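You operate a simulated robot arm through the tools that you are given. There is no shell and no other tool. Be economical: measure what you need, move in short steps, check, and stop when the job is done.

Carry out the task below with a simulated robot arm. There is one attempt and no reset: what you move stays moved.

## Task
Run Press 2 empty and stop it.
Fine: feed to 0, choke wide open, Stop once it shows Idle, heater off.
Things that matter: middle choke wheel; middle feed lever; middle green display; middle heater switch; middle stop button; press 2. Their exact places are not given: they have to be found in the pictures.

Only the result counts: the job must be done as asked and must still hold three seconds after the hand-in. Knocking over, shifting, dropping, spilling or breaking anything else fails it.

## Robot
A 7-joint arm with a two-finger parallel gripper on a trunk, on a base that drives. Base frame: it is fixed to the floor where the robot stands at the start and does not move with it; the origin is under the middle of the robot, x ahead of it, y to its left, z up. Lengths are in mm, angles in degrees, forces in N, time in s.
Its first joint turns from -166.0 to 166.0 degrees. Places, roughly: middle choke wheel [800, 500, 1200]; middle feed lever [1200, 100, 900]; middle green display [1200, 0, 1500]; middle heater switch [1200, 0, 1200]; middle stop button [1200, 100, 1200]; press 2 [1500, 800, 800]. Payload 3.43 kg.
The TCP is the grasp point between the finger pads, 30 mm short of the fingertips. In the tool frame z runs along the fingers and y along their closing line. The gripper opens to 94 mm. The fingers are 28 mm wide and 10 mm thick; the gripper's body (50 by 96 mm) begins 55 mm behind the TCP.
Orientation is that of the tool frame in the base frame, as a unit quaternion [w, x, y, z]. With the fingers straight down and closing along the base's y, the tool's x points along the base's -x, its y along +y and its z along -z.

## Interface
- The arm moves only by the tool arm_command. Its argument "targets" is one flat list of numbers, 7 for each row, row after row: the shift along the tool's x, y, z in units of 50 mm (1.0 is 50 mm), then the turn, a rotation vector about the tool's x, y, z in units of 4 degrees (1.0 is 4 degrees), then the finger opening in cm, from 0 to 9.4. In form: [tx, ty, tz, ax, ay, az, fingers, tx, ty, tz, ax, ay, az, fingers, ...]. A call has 1 to 8 rows; each row shifts and turns the commanded pose from where the row before left it, along the tool's axes as they then stand. A call with a number of a shift or a turn outside -1 to 1 is refused whole. A row lasts 0.2 s, in which the tool goes at most 50 mm and 8.6 degrees; a call with a longer step from one row to the next is refused whole, and so is a gripper value outside its range. A pose out of reach is approached as far as the arm can. The call stops where the force on the tool passes 90 N (or 10 N more than at its start, if that is more) or the arm is blocked; 0.2 s more then pass. Each finger travels about 45 mm/s and halts on what it meets, pressing with about 31 N; the grip force reading is that of the motor and also rises with nothing between the fingers. The clock runs only during rows and for 0.2 s after the last one: add rows that do not move to give the fingers time. The reply holds the time, the measured pose of the TCP, the force on the tool along the base axes, the opening and the grip force, in the units named above and with some noise, with the torque about the TCP (base axes, N m) and any sound that the robot's microphone picked up, and new pictures: "views" is both (left out), scene, wrist or none.
- Cameras (640 x 400 px; columns grow to the right, rows downward): "scene" is now at [517.6, 141.4, 1280.7]; the picture's right is [-0.58, -0.82, 0.00], its down [-0.15, 0.11, -0.98] and it looks along [0.80, -0.57, -0.19] (base axes); focal length 269 px, centre (320, 200). "wrist" rides on the gripper at [76, 14, -103] in the tool frame; the picture's right is [-0.18, 0.98, 0.00], its down [-0.75, -0.14, -0.64] and it looks along [-0.63, -0.12, 0.77] (tool axes); focal length 243 px, centre (320, 200).
- move_column(by): slides the trunk up (or, below 0, down) by that many mm; the arm and the scene camera ride with it, the base frame stays. It gives what a move gives, with no picture.
- base_move(legs): drives the robot by 1 to 6 legs, each [ahead, left, turn to the left] in mm, mm and degrees, along the robot's own axes; the way and the turn of a leg run together, so that a leg with both is an arc; at most 1500 mm and 180 degrees a leg. The arm and the cameras ride along, it lands a little off, and it stops where it bumps. It gives what a move gives, and a new picture of the scene camera.
- head_to(pan, tilt): turns the head with the scene camera to pan (to the left, within 103 degrees either way) and tilt (down, from -29 to 69), counted from straight ahead of the robot. It gives what a move gives, and a new picture of the scene camera.
- probe_pixels(camera, pixels): for up to 12 pixels [column, row] of the newest picture of that camera ("zoom" is the newest enlarged one), the place [x, y, z] in the base frame of the surface seen there, good to about 2 mm. It takes no simulated time.
- enlarge(camera, box): a new picture of the part [left, top, right, bottom] of that camera's present view, enlarged. It takes no simulated time.
- close_job(): hands the job in; it is judged then, once.

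Work in short steps. Measure before you move; look again where a grasp or a placing could have gone wrong, and mend it. You have 80 turns and 260 pictures in all, those below and enlarged ones among them. Open the gripper and draw the arm clear of the work before you hand the job in, unless the task says otherwise; then end with one line.

The tools are called as a command line: name --argument value ..., lists and objects as JSON in quotes. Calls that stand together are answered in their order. arm_command: Moves the arm, as the interface text tells. Its arguments: {"type":"object","properties":{"targets":{"type":"array","items":{"type":"number"}},"views":{"type":"string","enum":["both","scene","wrist","none"]}},"required":["targets"]} The other tools are called the same way: move_column (by) slides the trunk up or down; base_move (legs) drives the base; head_to (pan, tilt) turns the head that bears the scene camera; probe_pixels (camera, pixels) gives the place of the surface under pixels of a picture; enlarge (camera, box) takes an enlarged picture of a part of a camera's view; close_job () hands the job in.

At the start:

```text
time: 0.0
ee_pos: [634.4, -162.8, 1145.8]
tool_rot: [0.001, -0.001, 1.0, 0.0]
wrist_force: [0.3, 0.3, 0.2]
moment: [-0.01, 0.01, 0.01]
gripper_width: 94.0
gripper_force: 0.1
trunk travel left (down, up): [-300.0, 310.0]
robot x, y, heading: [0.6, 1.0, 0.1]
head pan, tilt: [-35.3, 10.8]
```

scene: 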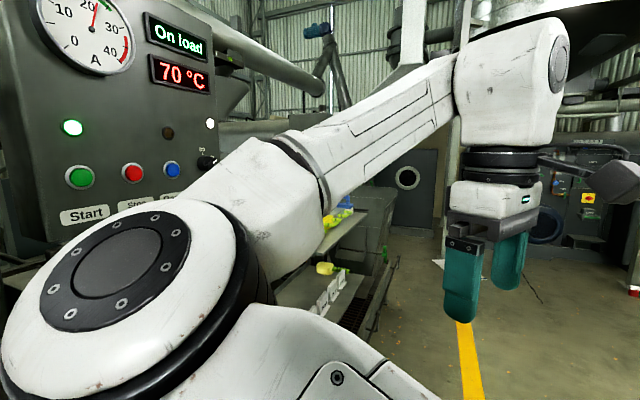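
wrist: 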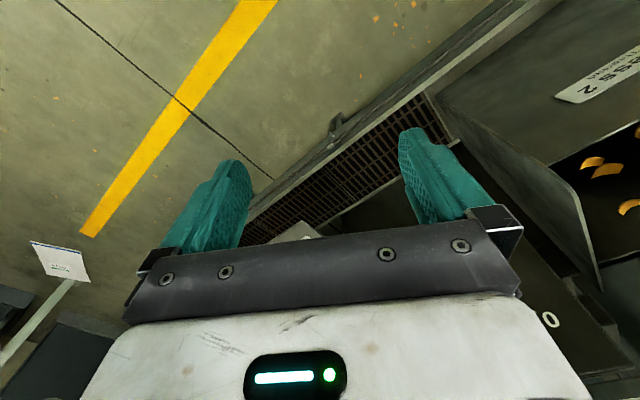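

The scene shows a control panel to the left of the arm; I turn the head left to see all of it.

head_to --pan 0 --tilt 10

head_to --pan 40 --tilt 10

```text
time: 1.0
ee_pos: [636.8, -162.7, 1145.6]
tool_rot: [0.0, 0.0, 1.0, 0.0]
wrist_force: [-0.4, 0.0, 0.4]
moment: [0.01, 0.0, 0.0]
gripper_width: 94.3
gripper_force: 0.0
trunk travel left (down, up): [-300.0, 310.0]
robot x, y, heading: [2.2, 0.4, 0.1]
head pan, tilt: [0.0, 10.0]
```

scene: 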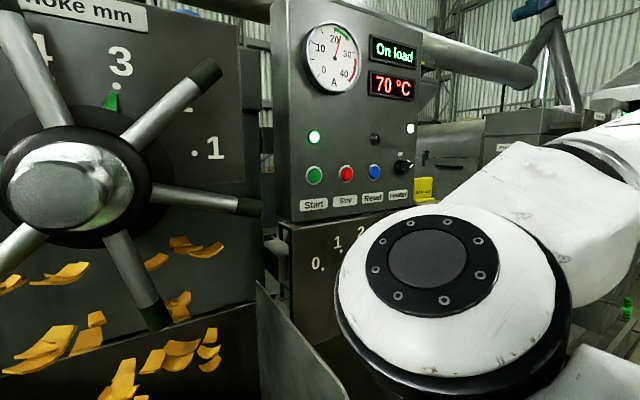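

```text
time: 2.1
ee_pos: [634.3, -162.4, 1145.9]
tool_rot: [0.0, -0.001, 1.0, -0.001]
wrist_force: [0.4, -0.1, 0.1]
moment: [0.0, 0.0, -0.01]
gripper_width: 94.0
gripper_force: 0.0
trunk travel left (down, up): [-300.0, 310.0]
robot x, y, heading: [0.8, 3.1, 0.2]
head pan, tilt: [40.0, 10.0]
```

scene: 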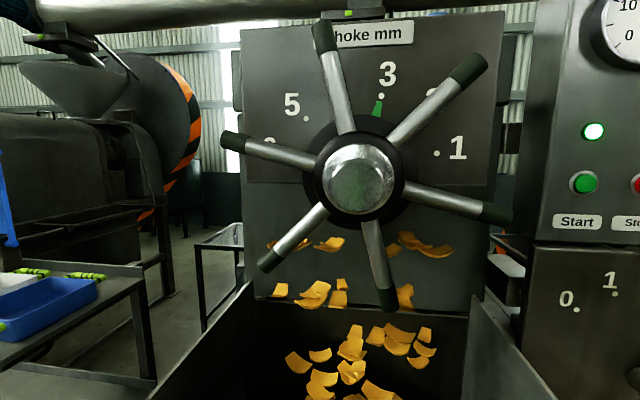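

The choke wheel is at about (358,180) with its green pointer at 3. I enlarge it and probe its parts.

enlarge --camera "scene" --box '[210, 0, 530, 320]'

probe_pixels --camera "scene" --pixels '[[358, 180], [322, 35], [470, 68], [495, 213], [386, 297], [268, 262], [232, 141], [378, 108], [437, 153], [306, 118], [340, 240], [480, 150]]'

head_to --pan 0 --tilt 30

```text
1.25 times, centred on (370, 160) of scene
```

zoom: 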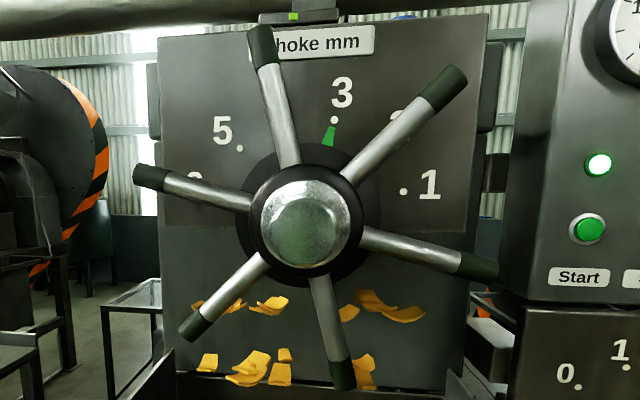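

```text
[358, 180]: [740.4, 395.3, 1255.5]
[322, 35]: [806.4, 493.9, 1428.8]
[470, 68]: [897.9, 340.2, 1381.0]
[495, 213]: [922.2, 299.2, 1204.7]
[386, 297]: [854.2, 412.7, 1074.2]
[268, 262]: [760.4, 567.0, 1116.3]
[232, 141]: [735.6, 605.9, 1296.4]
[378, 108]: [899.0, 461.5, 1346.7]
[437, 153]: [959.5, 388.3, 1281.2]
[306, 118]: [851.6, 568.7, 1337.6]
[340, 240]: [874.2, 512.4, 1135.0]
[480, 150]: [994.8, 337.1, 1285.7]
```

```text
time: 3.1
ee_pos: [633.2, -162.5, 1145.4]
tool_rot: [0.0, 0.0, 1.0, 0.0]
wrist_force: [0.7, -0.1, 0.7]
moment: [0.01, -0.03, -0.02]
gripper_width: 93.8
gripper_force: 0.0
trunk travel left (down, up): [-300.0, 310.0]
robot x, y, heading: [-1.9, -3.9, -0.0]
head pan, tilt: [0.0, 30.0]
```

scene: 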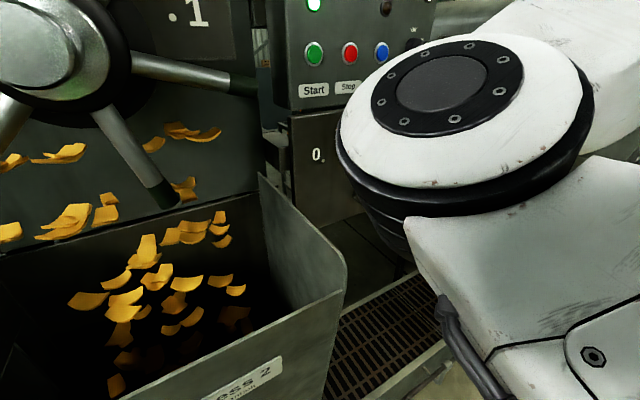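

The arm's elbow hides the lever. I look to the right to see whether the arm may go there.

head_to --pan -75 --tilt 15

probe_pixels --camera "scene" --pixels '[[320, 200], [160, 200], [480, 200], [320, 350], [100, 100], [560, 100]]'

```text
time: 4.6
ee_pos: [634.7, -162.4, 1145.6]
tool_rot: [-0.001, 0.001, 1.0, 0.0]
wrist_force: [-0.9, 0.2, 0.9]
moment: [-0.03, 0.01, -0.02]
gripper_width: 94.0
gripper_force: 0.1
trunk travel left (down, up): [-300.0, 310.0]
robot x, y, heading: [1.2, -0.7, 0.0]
head pan, tilt: [-75.0, 15.0]
```

scene: 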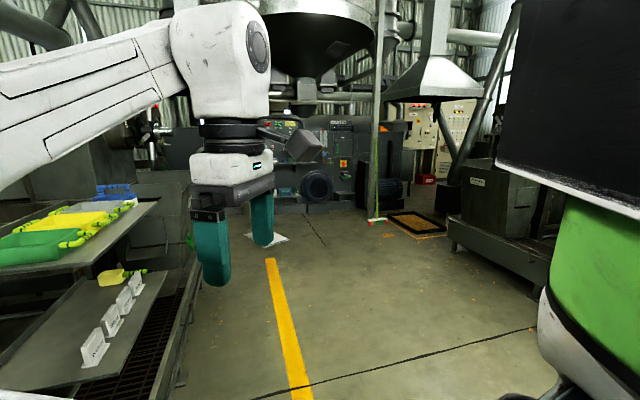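

```text
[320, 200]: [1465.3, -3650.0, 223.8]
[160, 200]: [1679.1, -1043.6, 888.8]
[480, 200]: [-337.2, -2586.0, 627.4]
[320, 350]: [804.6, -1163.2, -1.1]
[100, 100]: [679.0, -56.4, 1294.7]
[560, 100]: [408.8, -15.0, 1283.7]
```

The floor to the right is clear, so I draw the hand right (tool -y) and a bit back, then look at the box again.

arm_command --targets '[0, -1, 0, 0, 0, 0, 0, 0, -1, 0, 0, 0, 0, 0, 0, -1, 0, 0, 0, 0, 0, 0, -1, 0, 0, 0, 0, 0, 0, -1, 0, 0, 0, 0, 0, 0, -1, 0, 0, 0, 0, 0, 0.6, -0.7, 0, 0, 0, 0, 0, 0.6, -0.7, 0, 0, 0, 0, 0]' --views "none"

head_to --pan -12 --tilt 15

```text
time: 6.4
ee_pos: [575.4, -529.9, 1147.5]
tool_rot: [-0.001, -0.001, 1.0, 0.0]
wrist_force: [0.2, 0.4, 0.3]
moment: [-0.04, 0.07, 0.0]
gripper_width: 0.1
gripper_force: 30.8
trunk travel left (down, up): [-300.0, 310.0]
robot x, y, heading: [0.4, 2.7, 0.1]
head pan, tilt: [-75.0, 15.0]
```

```text
time: 7.8
ee_pos: [575.3, -529.9, 1147.8]
tool_rot: [0.0, 0.0, 1.0, 0.0]
wrist_force: [0.0, 0.1, 0.0]
moment: [-0.04, -0.01, -0.02]
gripper_width: 0.0
gripper_force: 31.5
trunk travel left (down, up): [-300.0, 310.0]
robot x, y, heading: [-4.7, -0.1, -0.1]
head pan, tilt: [-12.0, 15.0]
```

scene: 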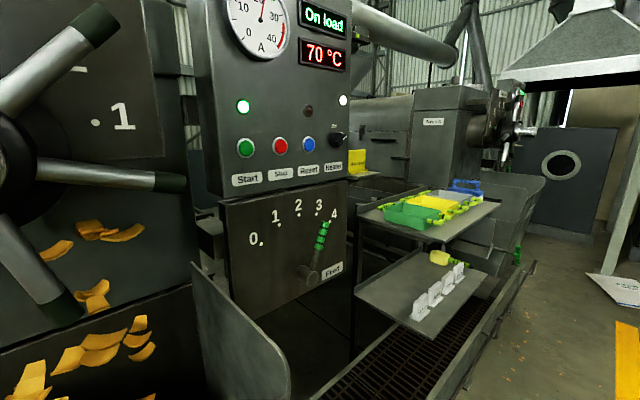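

Now everything is visible: the feed lever has its pivot at (308,273) and its handle up at (322,232), pointing at 4. I enlarge the panel and the lever, and probe both.

probe_pixels --camera "scene" --pixels '[[307, 272], [326, 224], [320, 245], [262, 241], [280, 224], [299, 214], [318, 213], [331, 222], [280, 145], [336, 138], [245, 147], [330, 250]]'

enlarge --camera "scene" --box '[220, 80, 380, 180]'

enlarge --camera "scene" --box '[220, 190, 380, 290]'

```text
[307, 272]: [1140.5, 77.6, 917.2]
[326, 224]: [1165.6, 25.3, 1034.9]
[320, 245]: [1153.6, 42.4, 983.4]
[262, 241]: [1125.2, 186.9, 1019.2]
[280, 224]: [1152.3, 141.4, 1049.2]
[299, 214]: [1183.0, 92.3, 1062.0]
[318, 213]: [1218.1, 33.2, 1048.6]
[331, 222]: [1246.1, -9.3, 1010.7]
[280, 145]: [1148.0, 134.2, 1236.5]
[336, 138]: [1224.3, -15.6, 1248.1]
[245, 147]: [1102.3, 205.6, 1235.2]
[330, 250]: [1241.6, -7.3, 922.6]
```

```text
4.00 times, centred on (300, 130) of scene
```

zoom: 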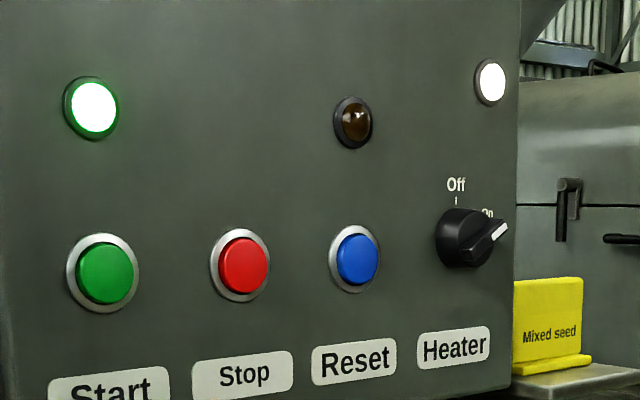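

```text
4.00 times, centred on (300, 240) of scene
```

zoom: 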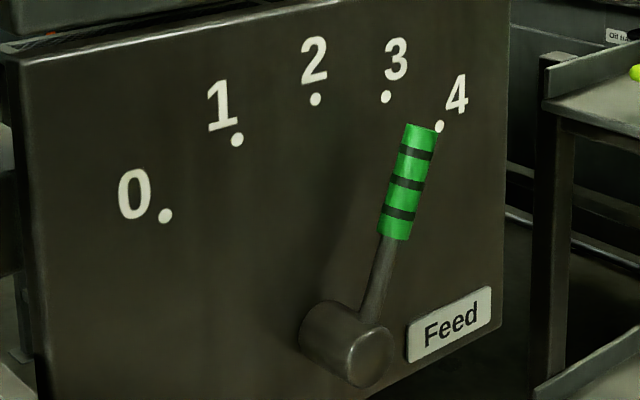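

The lever sits at feed ≈3–4, the wheel pointer at 3, and the heater knob at On. I look down to see which floor obstacles are near the base before driving it.

head_to --pan 0 --tilt 60

probe_pixels --camera "scene" --pixels '[[50, 200], [150, 200], [250, 200], [320, 120], [320, 200], [320, 280], [400, 150], [480, 250], [100, 330], [250, 330], [400, 330], [560, 330]]'

head_to --pan -60 --tilt 55

```text
time: 8.9
ee_pos: [575.2, -529.6, 1147.1]
tool_rot: [0.001, 0.001, 1.0, 0.0]
wrist_force: [-0.6, 0.0, 0.2]
moment: [0.0, -0.05, -0.01]
gripper_width: 0.0
gripper_force: 31.5
trunk travel left (down, up): [-300.0, 310.0]
robot x, y, heading: [2.8, -3.5, 0.2]
head pan, tilt: [0.0, 60.0]
```

scene: 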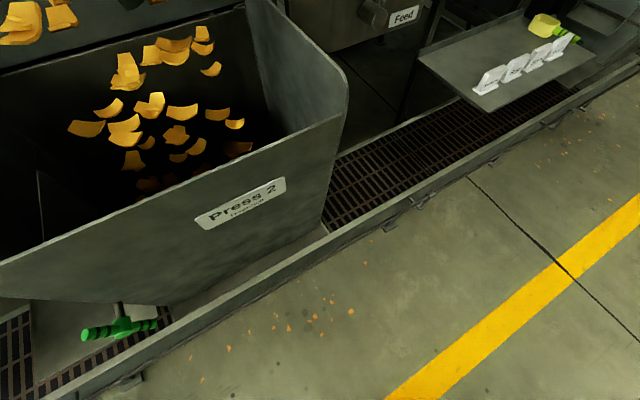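

```text
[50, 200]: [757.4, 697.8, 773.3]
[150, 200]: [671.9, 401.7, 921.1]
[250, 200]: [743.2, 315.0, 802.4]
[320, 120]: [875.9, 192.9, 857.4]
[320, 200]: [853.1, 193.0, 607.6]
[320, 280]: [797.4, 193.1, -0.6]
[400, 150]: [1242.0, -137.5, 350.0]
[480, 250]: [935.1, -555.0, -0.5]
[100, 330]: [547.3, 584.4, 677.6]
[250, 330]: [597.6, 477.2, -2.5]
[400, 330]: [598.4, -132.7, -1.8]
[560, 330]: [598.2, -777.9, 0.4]
```

```text
time: 10.2
ee_pos: [574.7, -531.3, 1147.4]
tool_rot: [0.0, 0.0, 1.0, 0.0]
wrist_force: [0.3, -0.5, -0.2]
moment: [0.03, 0.02, -0.01]
gripper_width: 0.0
gripper_force: 31.1
trunk travel left (down, up): [-300.0, 310.0]
robot x, y, heading: [-1.3, 2.7, -0.4]
head pan, tilt: [-60.0, 55.0]
```

scene: 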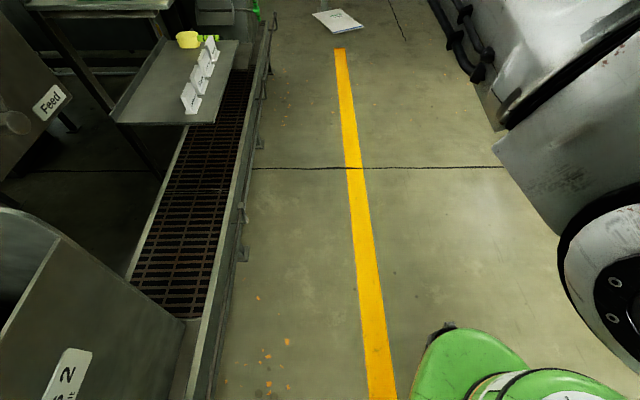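

The platform edge and the bin run parallel to the machine face, which is turned about 31° left, at about 780 mm from me. I turn to face the machine and sidestep right 400, which keeps that clearance.

base_move --legs '[[0, 0, 31.3], [0, -400, 0]]'

head_to --pan 0 --tilt 12

```text
time: 14.2
ee_pos: [969.2, -499.7, 1148.0]
tool_rot: [0.0, -0.267, 0.964, 0.0]
wrist_force: [-0.4, -0.1, 0.0]
moment: [0.0, 0.01, 0.04]
gripper_width: 0.1
gripper_force: 31.3
trunk travel left (down, up): [-300.0, 310.0]
robot x, y, heading: [206.9, -343.6, 31.2]
head pan, tilt: [-60.0, 55.0]
```

scene: 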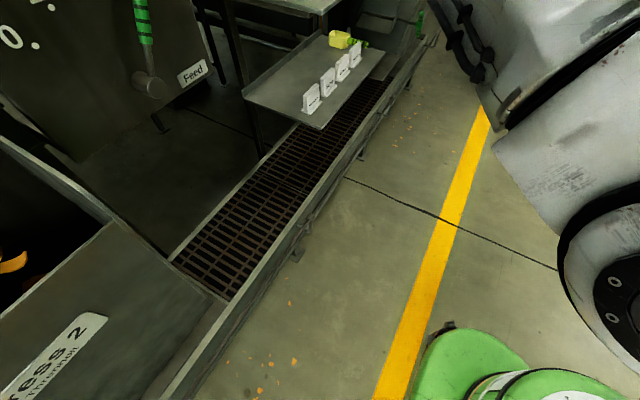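

```text
time: 15.5
ee_pos: [970.7, -498.3, 1148.3]
tool_rot: [0.0, -0.268, 0.964, 0.0]
wrist_force: [-0.7, -0.6, 0.7]
moment: [0.02, 0.04, 0.0]
gripper_width: 0.0
gripper_force: 31.2
trunk travel left (down, up): [-300.0, 310.0]
robot x, y, heading: [207.1, -338.6, 31.0]
head pan, tilt: [0.0, 12.0]
```

scene: 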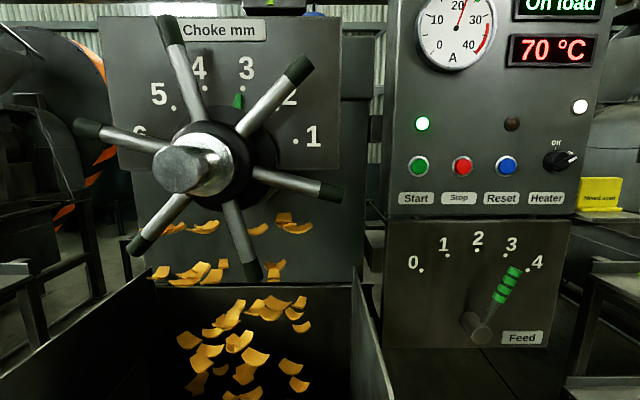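

I now have a front view. I rotate the hand to point horizontally at the machine (−90° about tool y in three calls), opening the fingers to 5 cm.

arm_command --targets '[0, 0, 0, 0, -0.9375, 0, 5, 0, 0, 0, 0, -0.9375, 0, 5, 0, 0, 0, 0, -0.9375, 0, 5, 0, 0, 0, 0, -0.9375, 0, 5, 0, 0, 0, 0, -0.9375, 0, 5, 0, 0, 0, 0, -0.9375, 0, 5, 0, 0, 0, 0, -0.9375, 0, 5, 0, 0, 0, 0, -0.9375, 0, 5]' --views "none"

arm_command --targets '[0, 0, 0, 0, -0.9375, 0, 5, 0, 0, 0, 0, -0.9375, 0, 5, 0, 0, 0, 0, -0.9375, 0, 5, 0, 0, 0, 0, -0.9375, 0, 5, 0, 0, 0, 0, -0.9375, 0, 5, 0, 0, 0, 0, -0.9375, 0, 5, 0, 0, 0, 0, -0.9375, 0, 5, 0, 0, 0, 0, -0.9375, 0, 5]' --views "none"

arm_command --targets '[0, 0, 0, 0, -0.9375, 0, 5, 0, 0, 0, 0, -0.9375, 0, 5, 0, 0, 0, 0, -0.9375, 0, 5, 0, 0, 0, 0, -0.9375, 0, 5, 0, 0, 0, 0, -0.9375, 0, 5, 0, 0, 0, 0, -0.9375, 0, 5, 0, 0, 0, 0, -0.9375, 0, 5, 0, 0, 0, 0, -0.9375, 0, 5]'

probe_pixels --camera "scene" --pixels '[[515, 270], [506, 287], [497, 300], [480, 335], [463, 166], [555, 160], [571, 156], [421, 270], [478, 249], [528, 268], [535, 175], [550, 320]]'

```text
time: 17.3
ee_pos: [969.4, -500.1, 1148.0]
tool_rot: [0.249, -0.258, 0.931, 0.069]
wrist_force: [0.1, 0.1, 0.3]
moment: [0.01, 0.0, -0.02]
gripper_width: 50.2
gripper_force: 0.0
trunk travel left (down, up): [-300.0, 310.0]
robot x, y, heading: [207.8, -342.6, 30.9]
head pan, tilt: [0.0, 12.0]
```

```text
time: 19.1
ee_pos: [970.6, -497.5, 1148.1]
tool_rot: [0.482, -0.231, 0.835, 0.133]
wrist_force: [0.2, 0.0, 0.8]
moment: [-0.05, -0.01, 0.0]
gripper_width: 50.0
gripper_force: 0.1
trunk travel left (down, up): [-300.0, 310.0]
robot x, y, heading: [202.6, -341.7, 31.2]
head pan, tilt: [0.0, 12.0]
```

```text
time: 20.9
ee_pos: [985.3, -504.8, 1131.3]
tool_rot: [0.676, -0.187, 0.687, 0.192]
wrist_force: [-0.1, 0.1, 0.2]
moment: [0.02, 0.02, 0.0]
gripper_width: 49.9
gripper_force: 0.0
out of reach, approached as far as the arm can: row 6, 7, 8
trunk travel left (down, up): [-300.0, 310.0]
robot x, y, heading: [209.1, -337.8, 31.1]
head pan, tilt: [0.0, 12.0]
```

scene: 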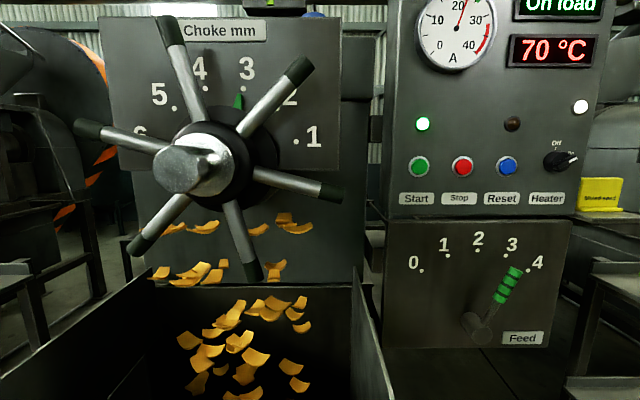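
wrist: 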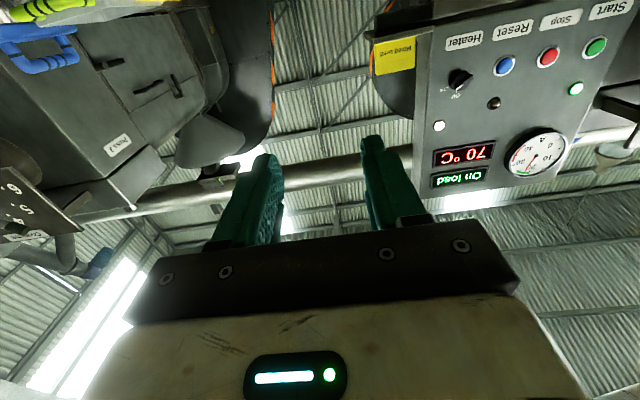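

```text
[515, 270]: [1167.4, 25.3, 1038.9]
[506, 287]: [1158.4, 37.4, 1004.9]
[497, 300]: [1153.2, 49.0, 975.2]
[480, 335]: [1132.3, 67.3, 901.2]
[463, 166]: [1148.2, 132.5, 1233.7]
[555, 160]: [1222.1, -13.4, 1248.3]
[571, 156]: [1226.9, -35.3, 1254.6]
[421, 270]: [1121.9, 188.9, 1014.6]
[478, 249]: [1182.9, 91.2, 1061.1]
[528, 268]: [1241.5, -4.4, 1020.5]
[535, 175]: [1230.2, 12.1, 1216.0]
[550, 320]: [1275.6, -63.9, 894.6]
```

The tilt is nearly level; the last rows were at the edge of reach. I shift the hand left (tool +y) about 370 mm and lower it about 120 mm to sit in front of the lever.

arm_command --targets '[0.3, 0.92, 0, 0, 0, 0, 5, 0.3, 0.92, 0, 0, 0, 0, 5, 0.3, 0.92, 0, 0, 0, 0, 5, 0.3, 0.92, 0, 0, 0, 0, 5, 0.3, 0.92, 0, 0, 0, 0, 5, 0.3, 0.92, 0, 0, 0, 0, 5, 0.3, 0.92, 0, 0, 0, 0, 5, 0.3, 0.92, 0, 0, 0, 0, 5]'

```text
time: 22.7
ee_pos: [868.7, -220.8, 969.8]
tool_rot: [0.668, -0.188, 0.695, 0.189]
wrist_force: [0.1, -0.2, -0.6]
moment: [0.0, 0.0, 0.0]
gripper_width: 50.0
gripper_force: 0.2
out of reach, approached as far as the arm can: row 1, 2, 3, 4, 5, 8
trunk travel left (down, up): [-300.0, 310.0]
robot x, y, heading: [209.5, -336.7, 30.8]
head pan, tilt: [0.0, 12.0]
```

scene: 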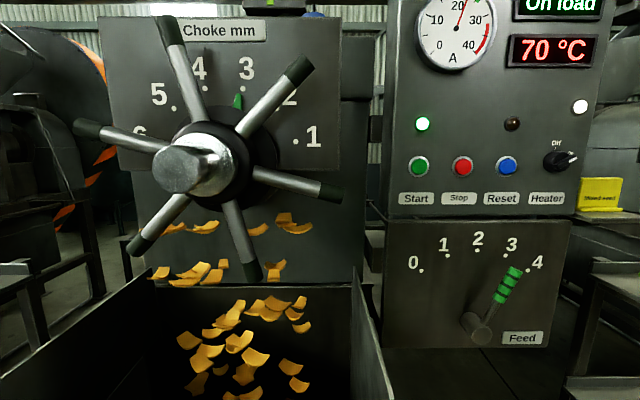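
wrist: 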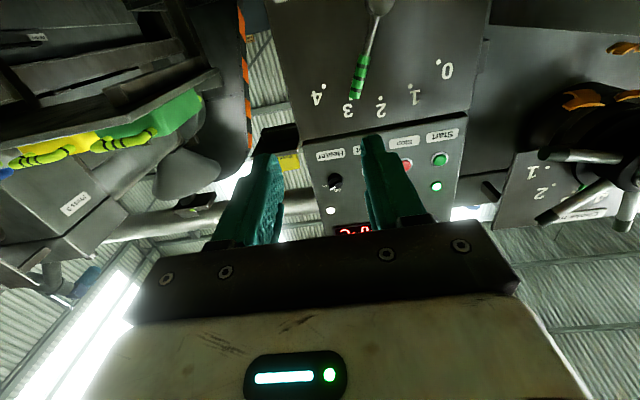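

The hand is level, at about n=627 mm, with the lever at wrist px (360,75). I advance about 310 mm toward the panel, drifting left 70 and up 40.

arm_command --targets '[-0.12, 0.2, 0.9, 0, 0, 0, 5, -0.12, 0.2, 0.9, 0, 0, 0, 5, -0.12, 0.2, 0.9, 0, 0, 0, 5, -0.12, 0.2, 0.9, 0, 0, 0, 5, -0.12, 0.2, 0.9, 0, 0, 0, 5, -0.12, 0.2, 0.9, 0, 0, 0, 5]'

```text
time: 24.1
ee_pos: [1069.5, -27.8, 1007.8]
tool_rot: [0.682, -0.189, 0.681, 0.189]
wrist_force: [0.5, 0.0, 0.4]
moment: [-0.03, -0.04, 0.05]
gripper_width: 50.1
gripper_force: 0.0
out of reach, approached as far as the arm can: row 1
trunk travel left (down, up): [-300.0, 310.0]
robot x, y, heading: [201.4, -341.0, 31.1]
head pan, tilt: [0.0, 12.0]
```

scene: 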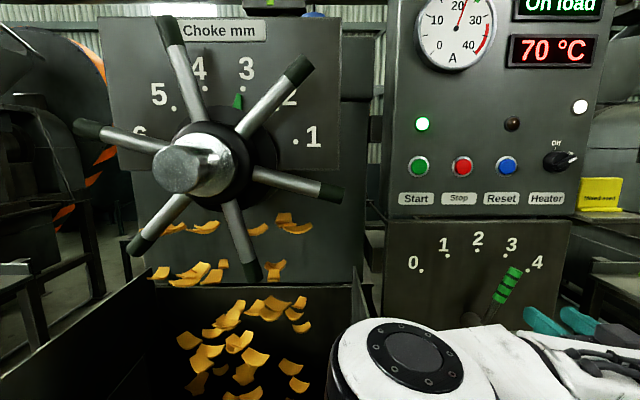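
wrist: 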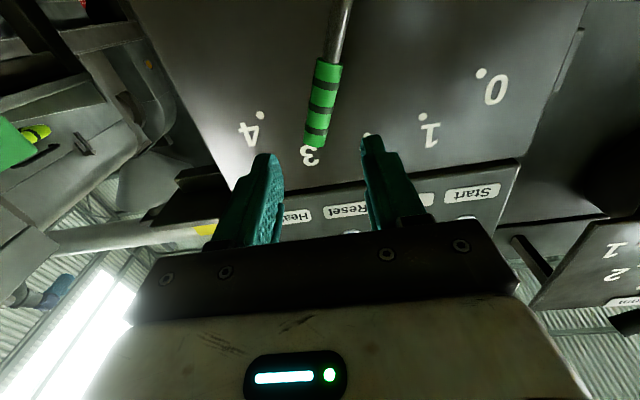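

The lever handle is centred between the fingers (px 322,100 in wrist, fingers at 265/375). I advance 105 mm so the fingers straddle it.

arm_command --targets '[0, 0.1, 0.7, 0, 0, 0, 5, 0, 0.1, 0.7, 0, 0, 0, 5, 0, 0, 0.7, 0, 0, 0, 5]'

```text
time: 24.9
ee_pos: [1155.1, 36.3, 1008.5]
tool_rot: [0.681, -0.189, 0.681, 0.189]
wrist_force: [-0.3, 0.9, 0.5]
moment: [0.03, -0.02, 0.01]
gripper_width: 50.2
gripper_force: 0.1
trunk travel left (down, up): [-300.0, 310.0]
robot x, y, heading: [208.2, -340.1, 30.9]
head pan, tilt: [0.0, 12.0]
```

scene: 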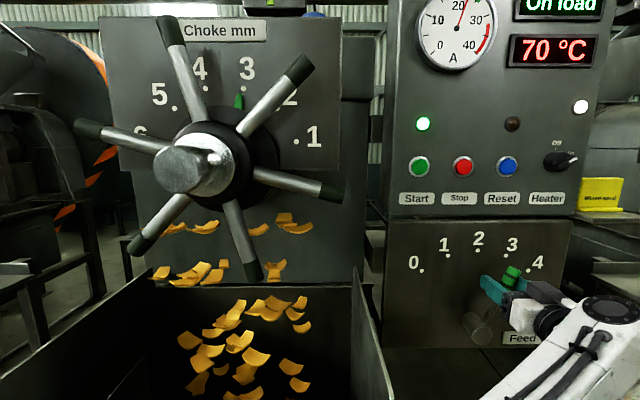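
wrist: 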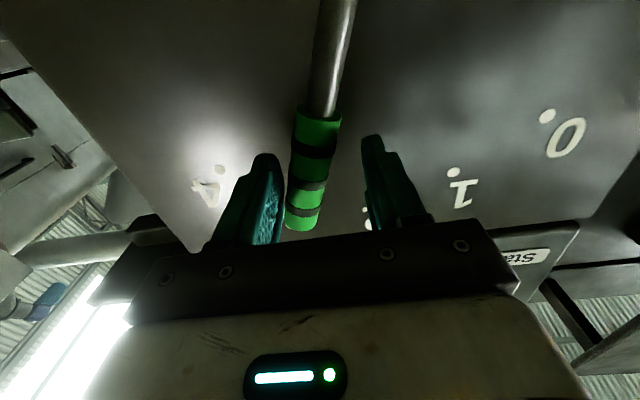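

The handle is between the fingers. I open slightly to 6 cm and sweep left in an arc about the pivot, toward 0.

arm_command --targets '[-0.04, 0.3, 0, 0, 0, 0, 6, -0.07, 0.3, 0, 0, 0, 0, 6, -0.03, 0.3, 0, 0, 0, 0, 6, 0.01, 0.3, 0, 0, 0, 0, 6, 0.05, 0.3, 0, 0, 0, 0, 6, 0.08, 0.3, 0, 0, 0, 0, 6, 0.14, 0.3, 0, 0, 0, 0, 6, 0.18, 0.25, 0, 0, 0, 0, 6]'

```text
time: 26.7
ee_pos: [1097.6, 133.6, 990.9]
tool_rot: [0.681, -0.189, 0.681, 0.189]
wrist_force: [0.8, 0.0, -0.7]
moment: [0.01, -0.05, 0.0]
gripper_width: 60.1
gripper_force: 0.9
trunk travel left (down, up): [-300.0, 310.0]
robot x, y, heading: [207.6, -339.0, 30.9]
head pan, tilt: [0.0, 12.0]
```

scene: 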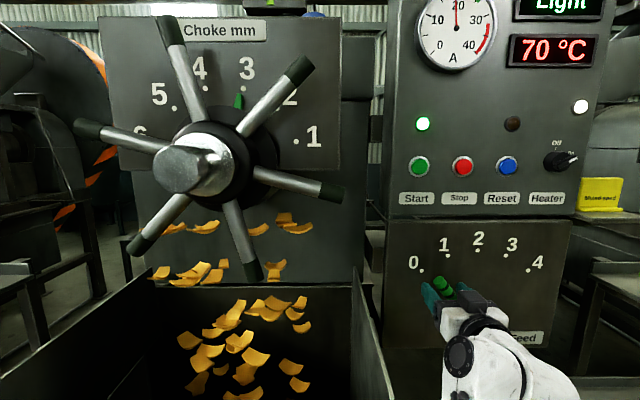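
wrist: 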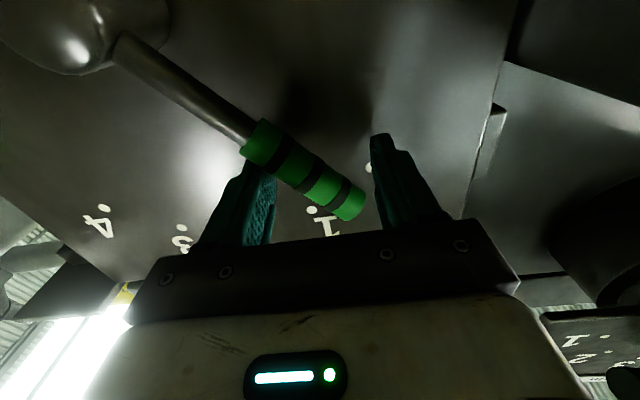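

It moved, and the display now reads "Light". I probe the handle's angle before going further.

probe_pixels --camera "wrist" --pixels '[[350, 205], [262, 140], [150, 60], [310, 175]]'

```text
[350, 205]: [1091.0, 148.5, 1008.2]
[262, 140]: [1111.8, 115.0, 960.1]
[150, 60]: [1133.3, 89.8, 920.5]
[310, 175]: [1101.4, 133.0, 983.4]
```

The lever is at about 39° left, and 0 lies at about 43°. I nudge it about 12 mm further along the arc.

arm_command --targets '[0.1, 0.12, 0, 0, 0, 0, 6, 0.1, 0.12, 0, 0, 0, 0, 6]'

enlarge --camera "scene" --box '[380, 0, 620, 150]'

```text
time: 27.3
ee_pos: [1093.3, 140.3, 984.9]
tool_rot: [0.684, -0.186, 0.68, 0.187]
wrist_force: [8.1, -7.7, 16.4]
moment: [-0.56, -0.49, -0.07]
gripper_width: 65.8
gripper_force: 4.9
trunk travel left (down, up): [-300.0, 310.0]
robot x, y, heading: [204.8, -335.5, 31.0]
head pan, tilt: [0.0, 12.0]
```

scene: 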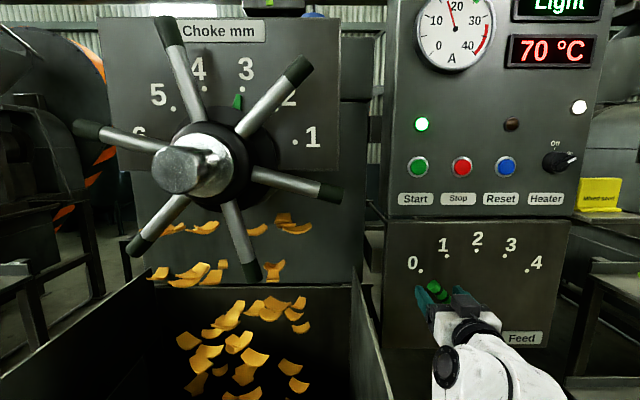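
wrist: 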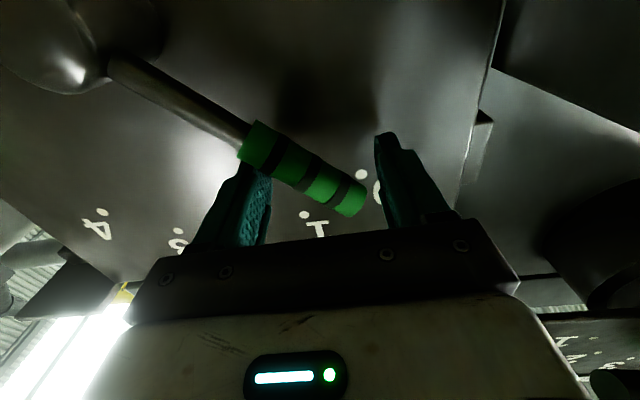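

```text
2.67 times, centred on (500, 75) of scene
```

zoom: 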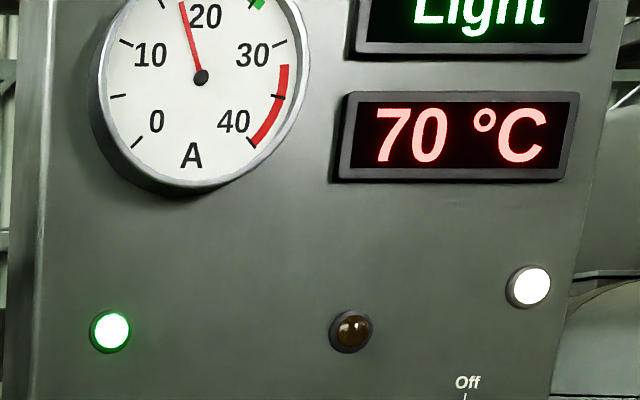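

Force rose, which suggests the end stop. I probe the handle angle again.

probe_pixels --camera "wrist" --pixels '[[350, 205], [255, 140], [150, 70], [340, 195], [270, 150]]'

```text
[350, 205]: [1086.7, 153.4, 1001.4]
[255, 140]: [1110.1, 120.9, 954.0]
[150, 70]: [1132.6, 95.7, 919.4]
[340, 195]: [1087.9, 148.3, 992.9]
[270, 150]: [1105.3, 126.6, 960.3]
```

The angle is about 42°, consistent with the stop at 0. I relax, back out, and look.

arm_command --targets '[-0.08, -0.1, 0, 0, 0, 0, 6.5, 0, 0, -0.8, 0, 0, 0, 6.5, 0, 0, -0.9, 0, 0, 0, 6.5, 0, 0, -0.9, 0, 0, 0, 6.5, 0, 0, -0.9, 0, 0, 0, 6.5]'

enlarge --camera "wrist" --box '[240, 0, 560, 200]'

```text
time: 28.5
ee_pos: [941.7, 47.6, 984.9]
tool_rot: [0.681, -0.19, 0.681, 0.19]
wrist_force: [0.4, 0.1, 1.6]
moment: [-0.03, -0.06, 0.02]
gripper_width: 64.9
gripper_force: 0.0
trunk travel left (down, up): [-300.0, 310.0]
robot x, y, heading: [207.5, -340.0, 30.7]
head pan, tilt: [0.0, 12.0]
```

scene: 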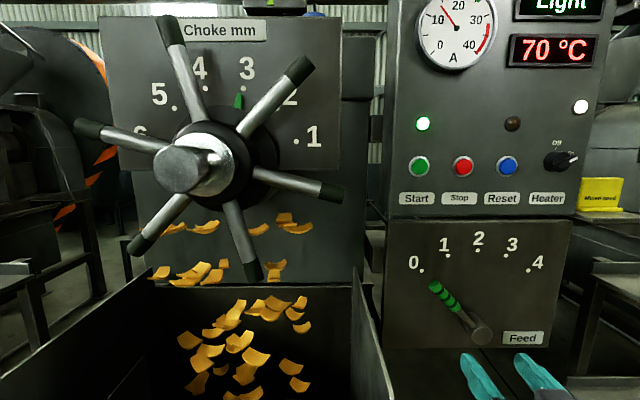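
wrist: 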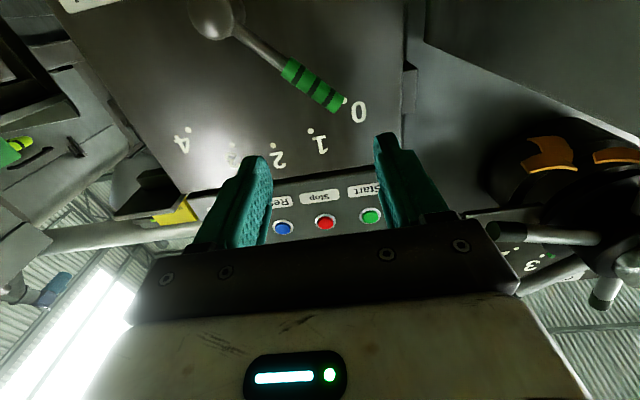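

```text
2.00 times, centred on (400, 100) of wrist
```

zoom: 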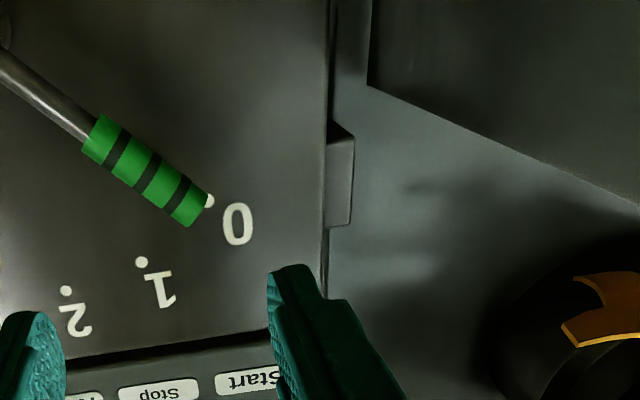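

The lever points to the 0 dot and the current is falling. I measure its angle from the scene picture, and the wheel too.

probe_pixels --camera "scene" --pixels '[[435, 287], [446, 299], [457, 309], [481, 334], [240, 101], [170, 30], [299, 70], [330, 191], [251, 270], [140, 243], [88, 129], [188, 170]]'

probe_pixels --camera "scene" --pixels '[[296, 141], [174, 108], [206, 88], [247, 90], [300, 20], [363, 300], [330, 285], [350, 120], [388, 200], [230, 285], [225, 165], [205, 130]]'

```text
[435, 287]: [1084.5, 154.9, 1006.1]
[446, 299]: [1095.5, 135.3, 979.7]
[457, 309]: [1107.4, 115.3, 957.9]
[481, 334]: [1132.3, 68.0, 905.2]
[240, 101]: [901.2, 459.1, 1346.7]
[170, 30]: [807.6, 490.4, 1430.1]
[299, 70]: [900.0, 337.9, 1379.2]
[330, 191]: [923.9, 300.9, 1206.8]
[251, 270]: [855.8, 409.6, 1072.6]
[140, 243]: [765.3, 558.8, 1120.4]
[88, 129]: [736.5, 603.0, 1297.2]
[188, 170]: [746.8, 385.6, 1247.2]
```

```text
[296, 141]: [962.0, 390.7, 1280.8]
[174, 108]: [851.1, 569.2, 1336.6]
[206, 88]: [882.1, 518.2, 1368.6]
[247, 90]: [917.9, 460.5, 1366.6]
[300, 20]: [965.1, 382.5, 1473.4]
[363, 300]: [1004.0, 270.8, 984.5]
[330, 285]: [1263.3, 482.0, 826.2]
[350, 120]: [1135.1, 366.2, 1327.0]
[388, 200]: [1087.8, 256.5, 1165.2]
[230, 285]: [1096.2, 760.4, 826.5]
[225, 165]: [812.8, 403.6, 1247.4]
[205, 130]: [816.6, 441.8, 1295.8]
```

The lever reads 43.5°, so feed is at 0. Next is the wheel: the pointer is at 3 (75°) and 6 lies at 165°, so it needs about 90° counter-clockwise. I plan to push the right spoke (tip [924,301,1207]) up from below; first I back off, rise and close the fingers.

arm_command --targets '[-0.9, 0, -0.3, 0, 0, 0, 0, -0.9, 0, -0.3, 0, 0, 0, 0, -0.9, 0, -0.3, 0, 0, 0, 0, -0.8, 0, -0.3, 0, 0, 0, 0, 0, 0.9, 0, 0, 0, 0, 0, 0, 0.9, 0, 0, 0, 0, 0, 0, 0.9, 0, 0, 0, 0, 0, 0, 0.9, 0, 0, 0, 0, 0]'

```text
time: 30.3
ee_pos: [829.5, 188.5, 1060.6]
tool_rot: [0.681, -0.188, 0.682, 0.189]
wrist_force: [0.8, -0.7, -0.4]
moment: [0.02, -0.03, 0.02]
gripper_width: 0.0
gripper_force: 30.9
out of reach, approached as far as the arm can: row 2, 3, 4
trunk travel left (down, up): [-300.0, 310.0]
robot x, y, heading: [202.0, -340.1, 30.8]
head pan, tilt: [0.0, 12.0]
```

scene: 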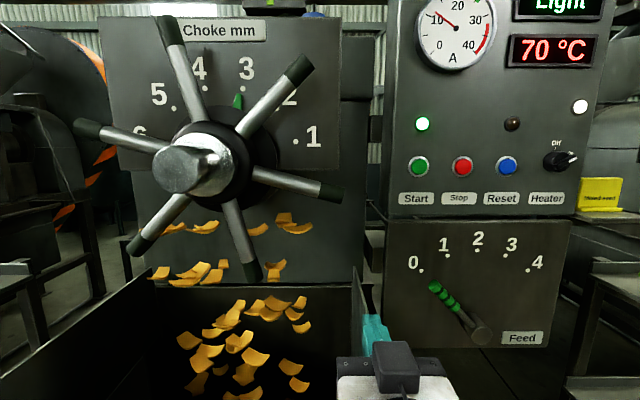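
wrist: 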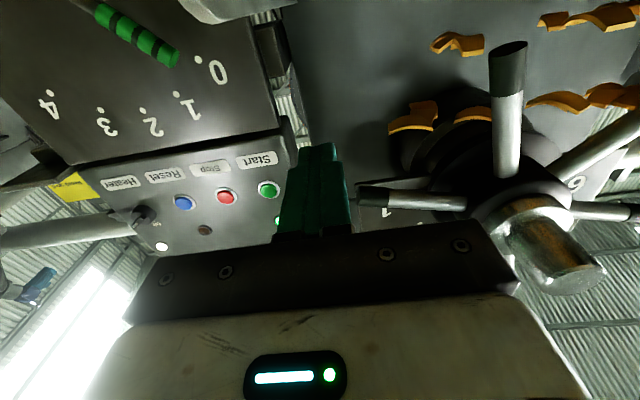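

The hand stopped short of the height wanted (z=1061, arm reach limited). I raise the trunk 280 mm to give the arm headroom; nothing lies above the hand, since its tips are at n≈836, in front of the spokes.

move_column --by 280

head_to --pan 8 --tilt 30

```text
time: 33.1
ee_pos: [829.0, 187.7, 1340.6]
tool_rot: [0.681, -0.189, 0.681, 0.189]
wrist_force: [0.3, -0.7, 0.2]
moment: [0.0, 0.0, -0.01]
gripper_width: 0.0
gripper_force: 31.4
trunk travel left (down, up): [-580.0, 30.0]
robot x, y, heading: [204.7, -342.1, 30.8]
head pan, tilt: [0.0, 12.0]
```

```text
time: 33.9
ee_pos: [829.4, 187.8, 1341.0]
tool_rot: [0.682, -0.189, 0.681, 0.189]
wrist_force: [1.1, -0.6, 0.3]
moment: [0.01, 0.01, -0.04]
gripper_width: 0.0
gripper_force: 31.1
trunk travel left (down, up): [-580.0, 30.0]
robot x, y, heading: [203.8, -342.0, 30.9]
head pan, tilt: [8.0, 30.0]
```

scene: 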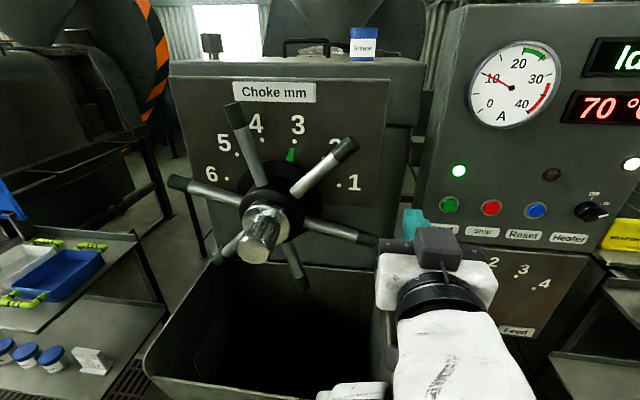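

The display seems to go Idle, and 6 is the end of the choke scale. I lower the hand about 180 mm (tool +x).

arm_command --targets '[0.92, 0, 0, 0, 0, 0, 0, 0.92, 0, 0, 0, 0, 0, 0, 0.92, 0, 0, 0, 0, 0, 0, 0.92, 0, 0, 0, 0, 0, 0, 0, 0, 0, 0, 0, 0, 0]'

```text
time: 35.1
ee_pos: [829.3, 186.3, 1158.6]
tool_rot: [0.682, -0.188, 0.682, 0.188]
wrist_force: [0.0, -0.1, -0.2]
moment: [0.0, 0.01, 0.04]
gripper_width: 0.0
gripper_force: 31.1
trunk travel left (down, up): [-580.0, 30.0]
robot x, y, heading: [205.7, -337.2, 30.7]
head pan, tilt: [8.0, 30.0]
```

scene: 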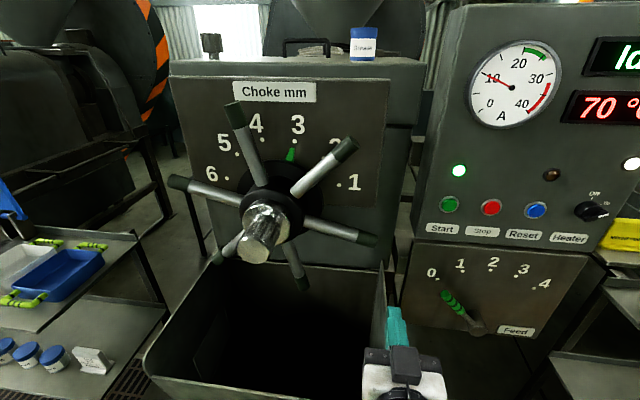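
wrist: 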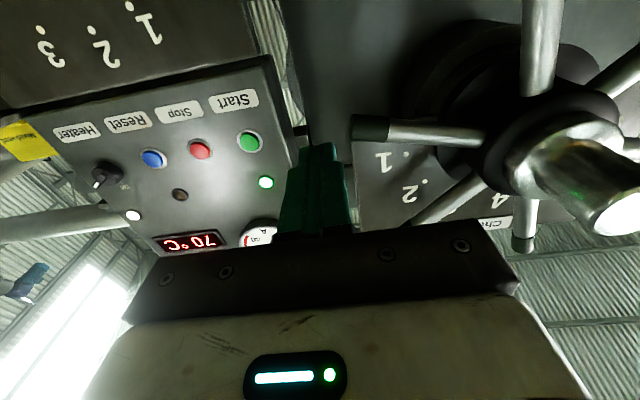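

I move left 95 mm, then in 139 mm, putting the fingertips below the right spoke.

arm_command --targets '[0, 0.95, 0, 0, 0, 0, 0, 0, 0.95, 0, 0, 0, 0, 0, 0, 0, 0.93, 0, 0, 0, 0, 0, 0, 0.93, 0, 0, 0, 0, 0, 0, 0.93, 0, 0, 0, 0, 0, 0, 0, 0, 0, 0, 0, 0]'

```text
refused: targets must hold 7 numbers for each row
```

A row had one number too many; I resend it.

arm_command --targets '[0, 0.95, 0, 0, 0, 0, 0, 0, 0.95, 0, 0, 0, 0, 0, 0, 0, 0.93, 0, 0, 0, 0, 0, 0, 0.93, 0, 0, 0, 0, 0, 0, 0.93, 0, 0, 0, 0]'

```text
time: 36.3
ee_pos: [899.0, 342.6, 1154.8]
tool_rot: [0.681, -0.189, 0.682, 0.189]
wrist_force: [0.0, -0.5, 0.5]
moment: [0.0, 0.02, -0.04]
gripper_width: 0.0
gripper_force: 31.0
trunk travel left (down, up): [-580.0, 30.0]
robot x, y, heading: [203.8, -339.9, 31.0]
head pan, tilt: [8.0, 30.0]
```

scene: 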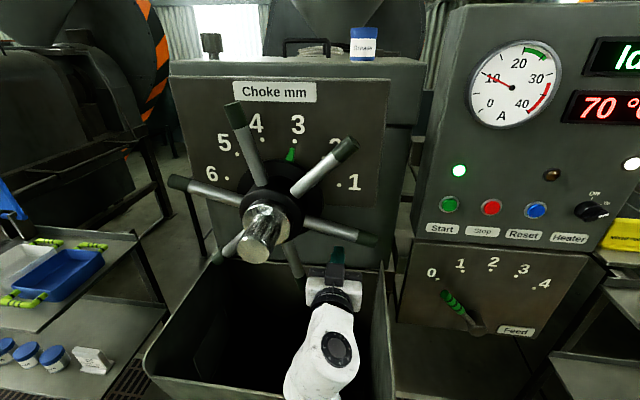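
wrist: 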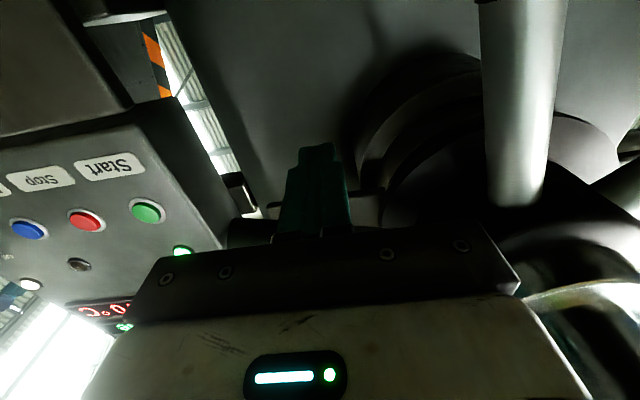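

The tips are at 36° below the wheel's horizontal, r≈162 mm. I sweep up along the arc, catching the spoke from below.

arm_command --targets '[-0.31, -0.2, 0, 0, 0, 0, 0, -0.32, -0.16, 0, 0, 0, 0, 0, -0.34, -0.12, 0, 0, 0, 0, 0, -0.35, -0.08, 0, 0, 0, 0, 0, -0.36, -0.04, 0, 0, 0, 0, 0, -0.36, 0, 0, 0, 0, 0, 0, -0.36, 0.04, 0, 0, 0, 0, 0, -0.36, 0.08, 0, 0, 0, 0, 0]'

```text
time: 38.1
ee_pos: [912.3, 319.1, 1294.2]
tool_rot: [0.681, -0.19, 0.682, 0.189]
wrist_force: [0.6, 0.9, 0.6]
moment: [0.01, -0.03, 0.03]
gripper_width: 0.0
gripper_force: 31.2
trunk travel left (down, up): [-580.0, 30.0]
robot x, y, heading: [202.8, -342.7, 30.9]
head pan, tilt: [8.0, 30.0]
```

scene: 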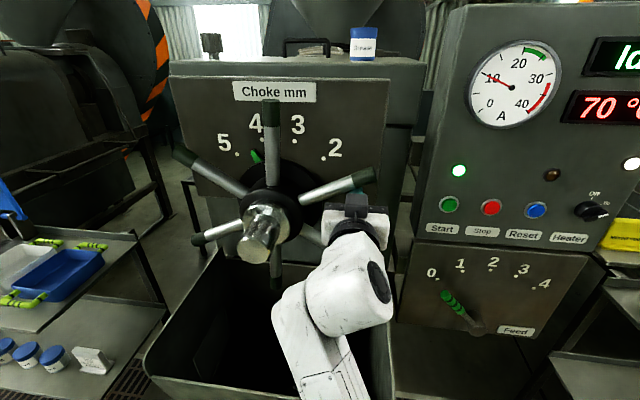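
wrist: 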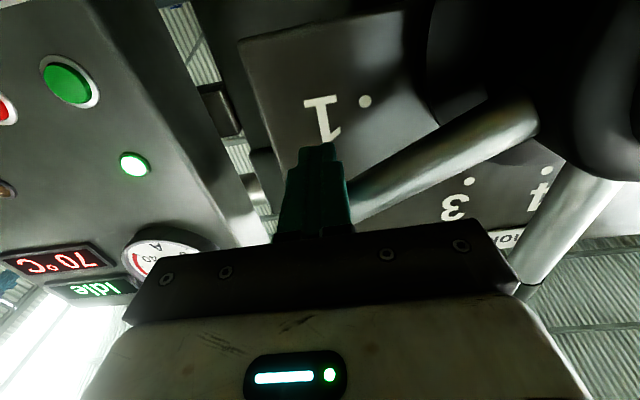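

The wheel turned with little force; the pointer is past 4. I continue five rows along the arc, then check.

arm_command --targets '[-0.33, 0.114, 0, 0, 0, 0, 0, -0.316, 0.15, 0, 0, 0, 0, 0, -0.296, 0.184, 0, 0, 0, 0, 0, -0.276, 0.214, 0, 0, 0, 0, 0, -0.25, 0.242, 0, 0, 0, 0, 0]'

```text
time: 39.3
ee_pos: [889.8, 359.9, 1370.0]
tool_rot: [0.682, -0.189, 0.681, 0.189]
wrist_force: [-0.3, -0.9, -0.5]
moment: [-0.01, 0.05, -0.01]
gripper_width: 0.0
gripper_force: 31.1
trunk travel left (down, up): [-580.0, 30.0]
robot x, y, heading: [205.2, -340.0, 31.0]
head pan, tilt: [8.0, 30.0]
```

scene: 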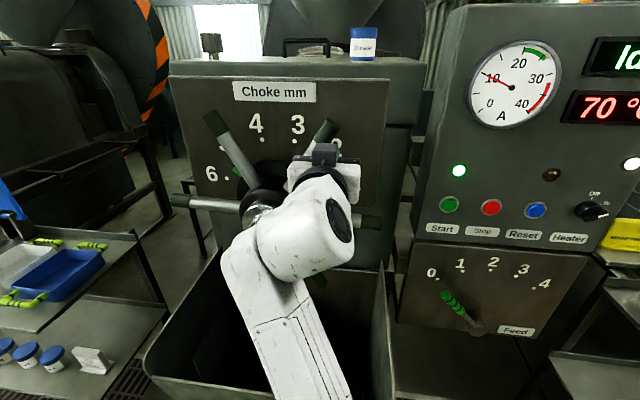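
wrist: 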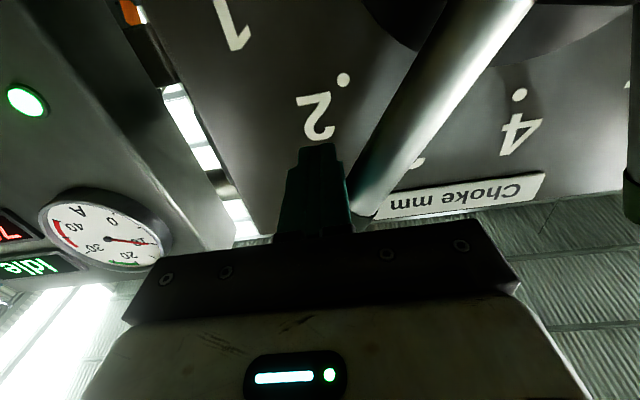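

The pointer nears 6. I measure spoke tips and pointer to get the angle turned.

enlarge --camera "scene" --box '[160, 80, 320, 230]'

probe_pixels --camera "scene" --pixels '[[216, 122], [326, 130], [180, 201], [237, 171], [228, 178]]'

```text
2.67 times, centred on (240, 155) of scene
```

zoom: 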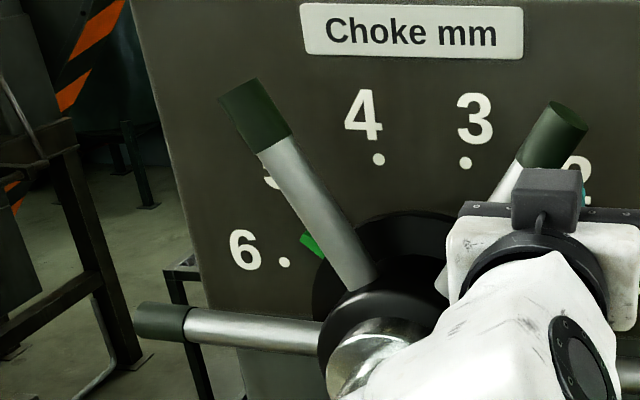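

```text
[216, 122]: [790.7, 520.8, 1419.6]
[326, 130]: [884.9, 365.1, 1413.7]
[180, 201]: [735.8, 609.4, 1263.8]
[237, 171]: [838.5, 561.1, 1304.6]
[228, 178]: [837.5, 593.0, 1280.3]
```

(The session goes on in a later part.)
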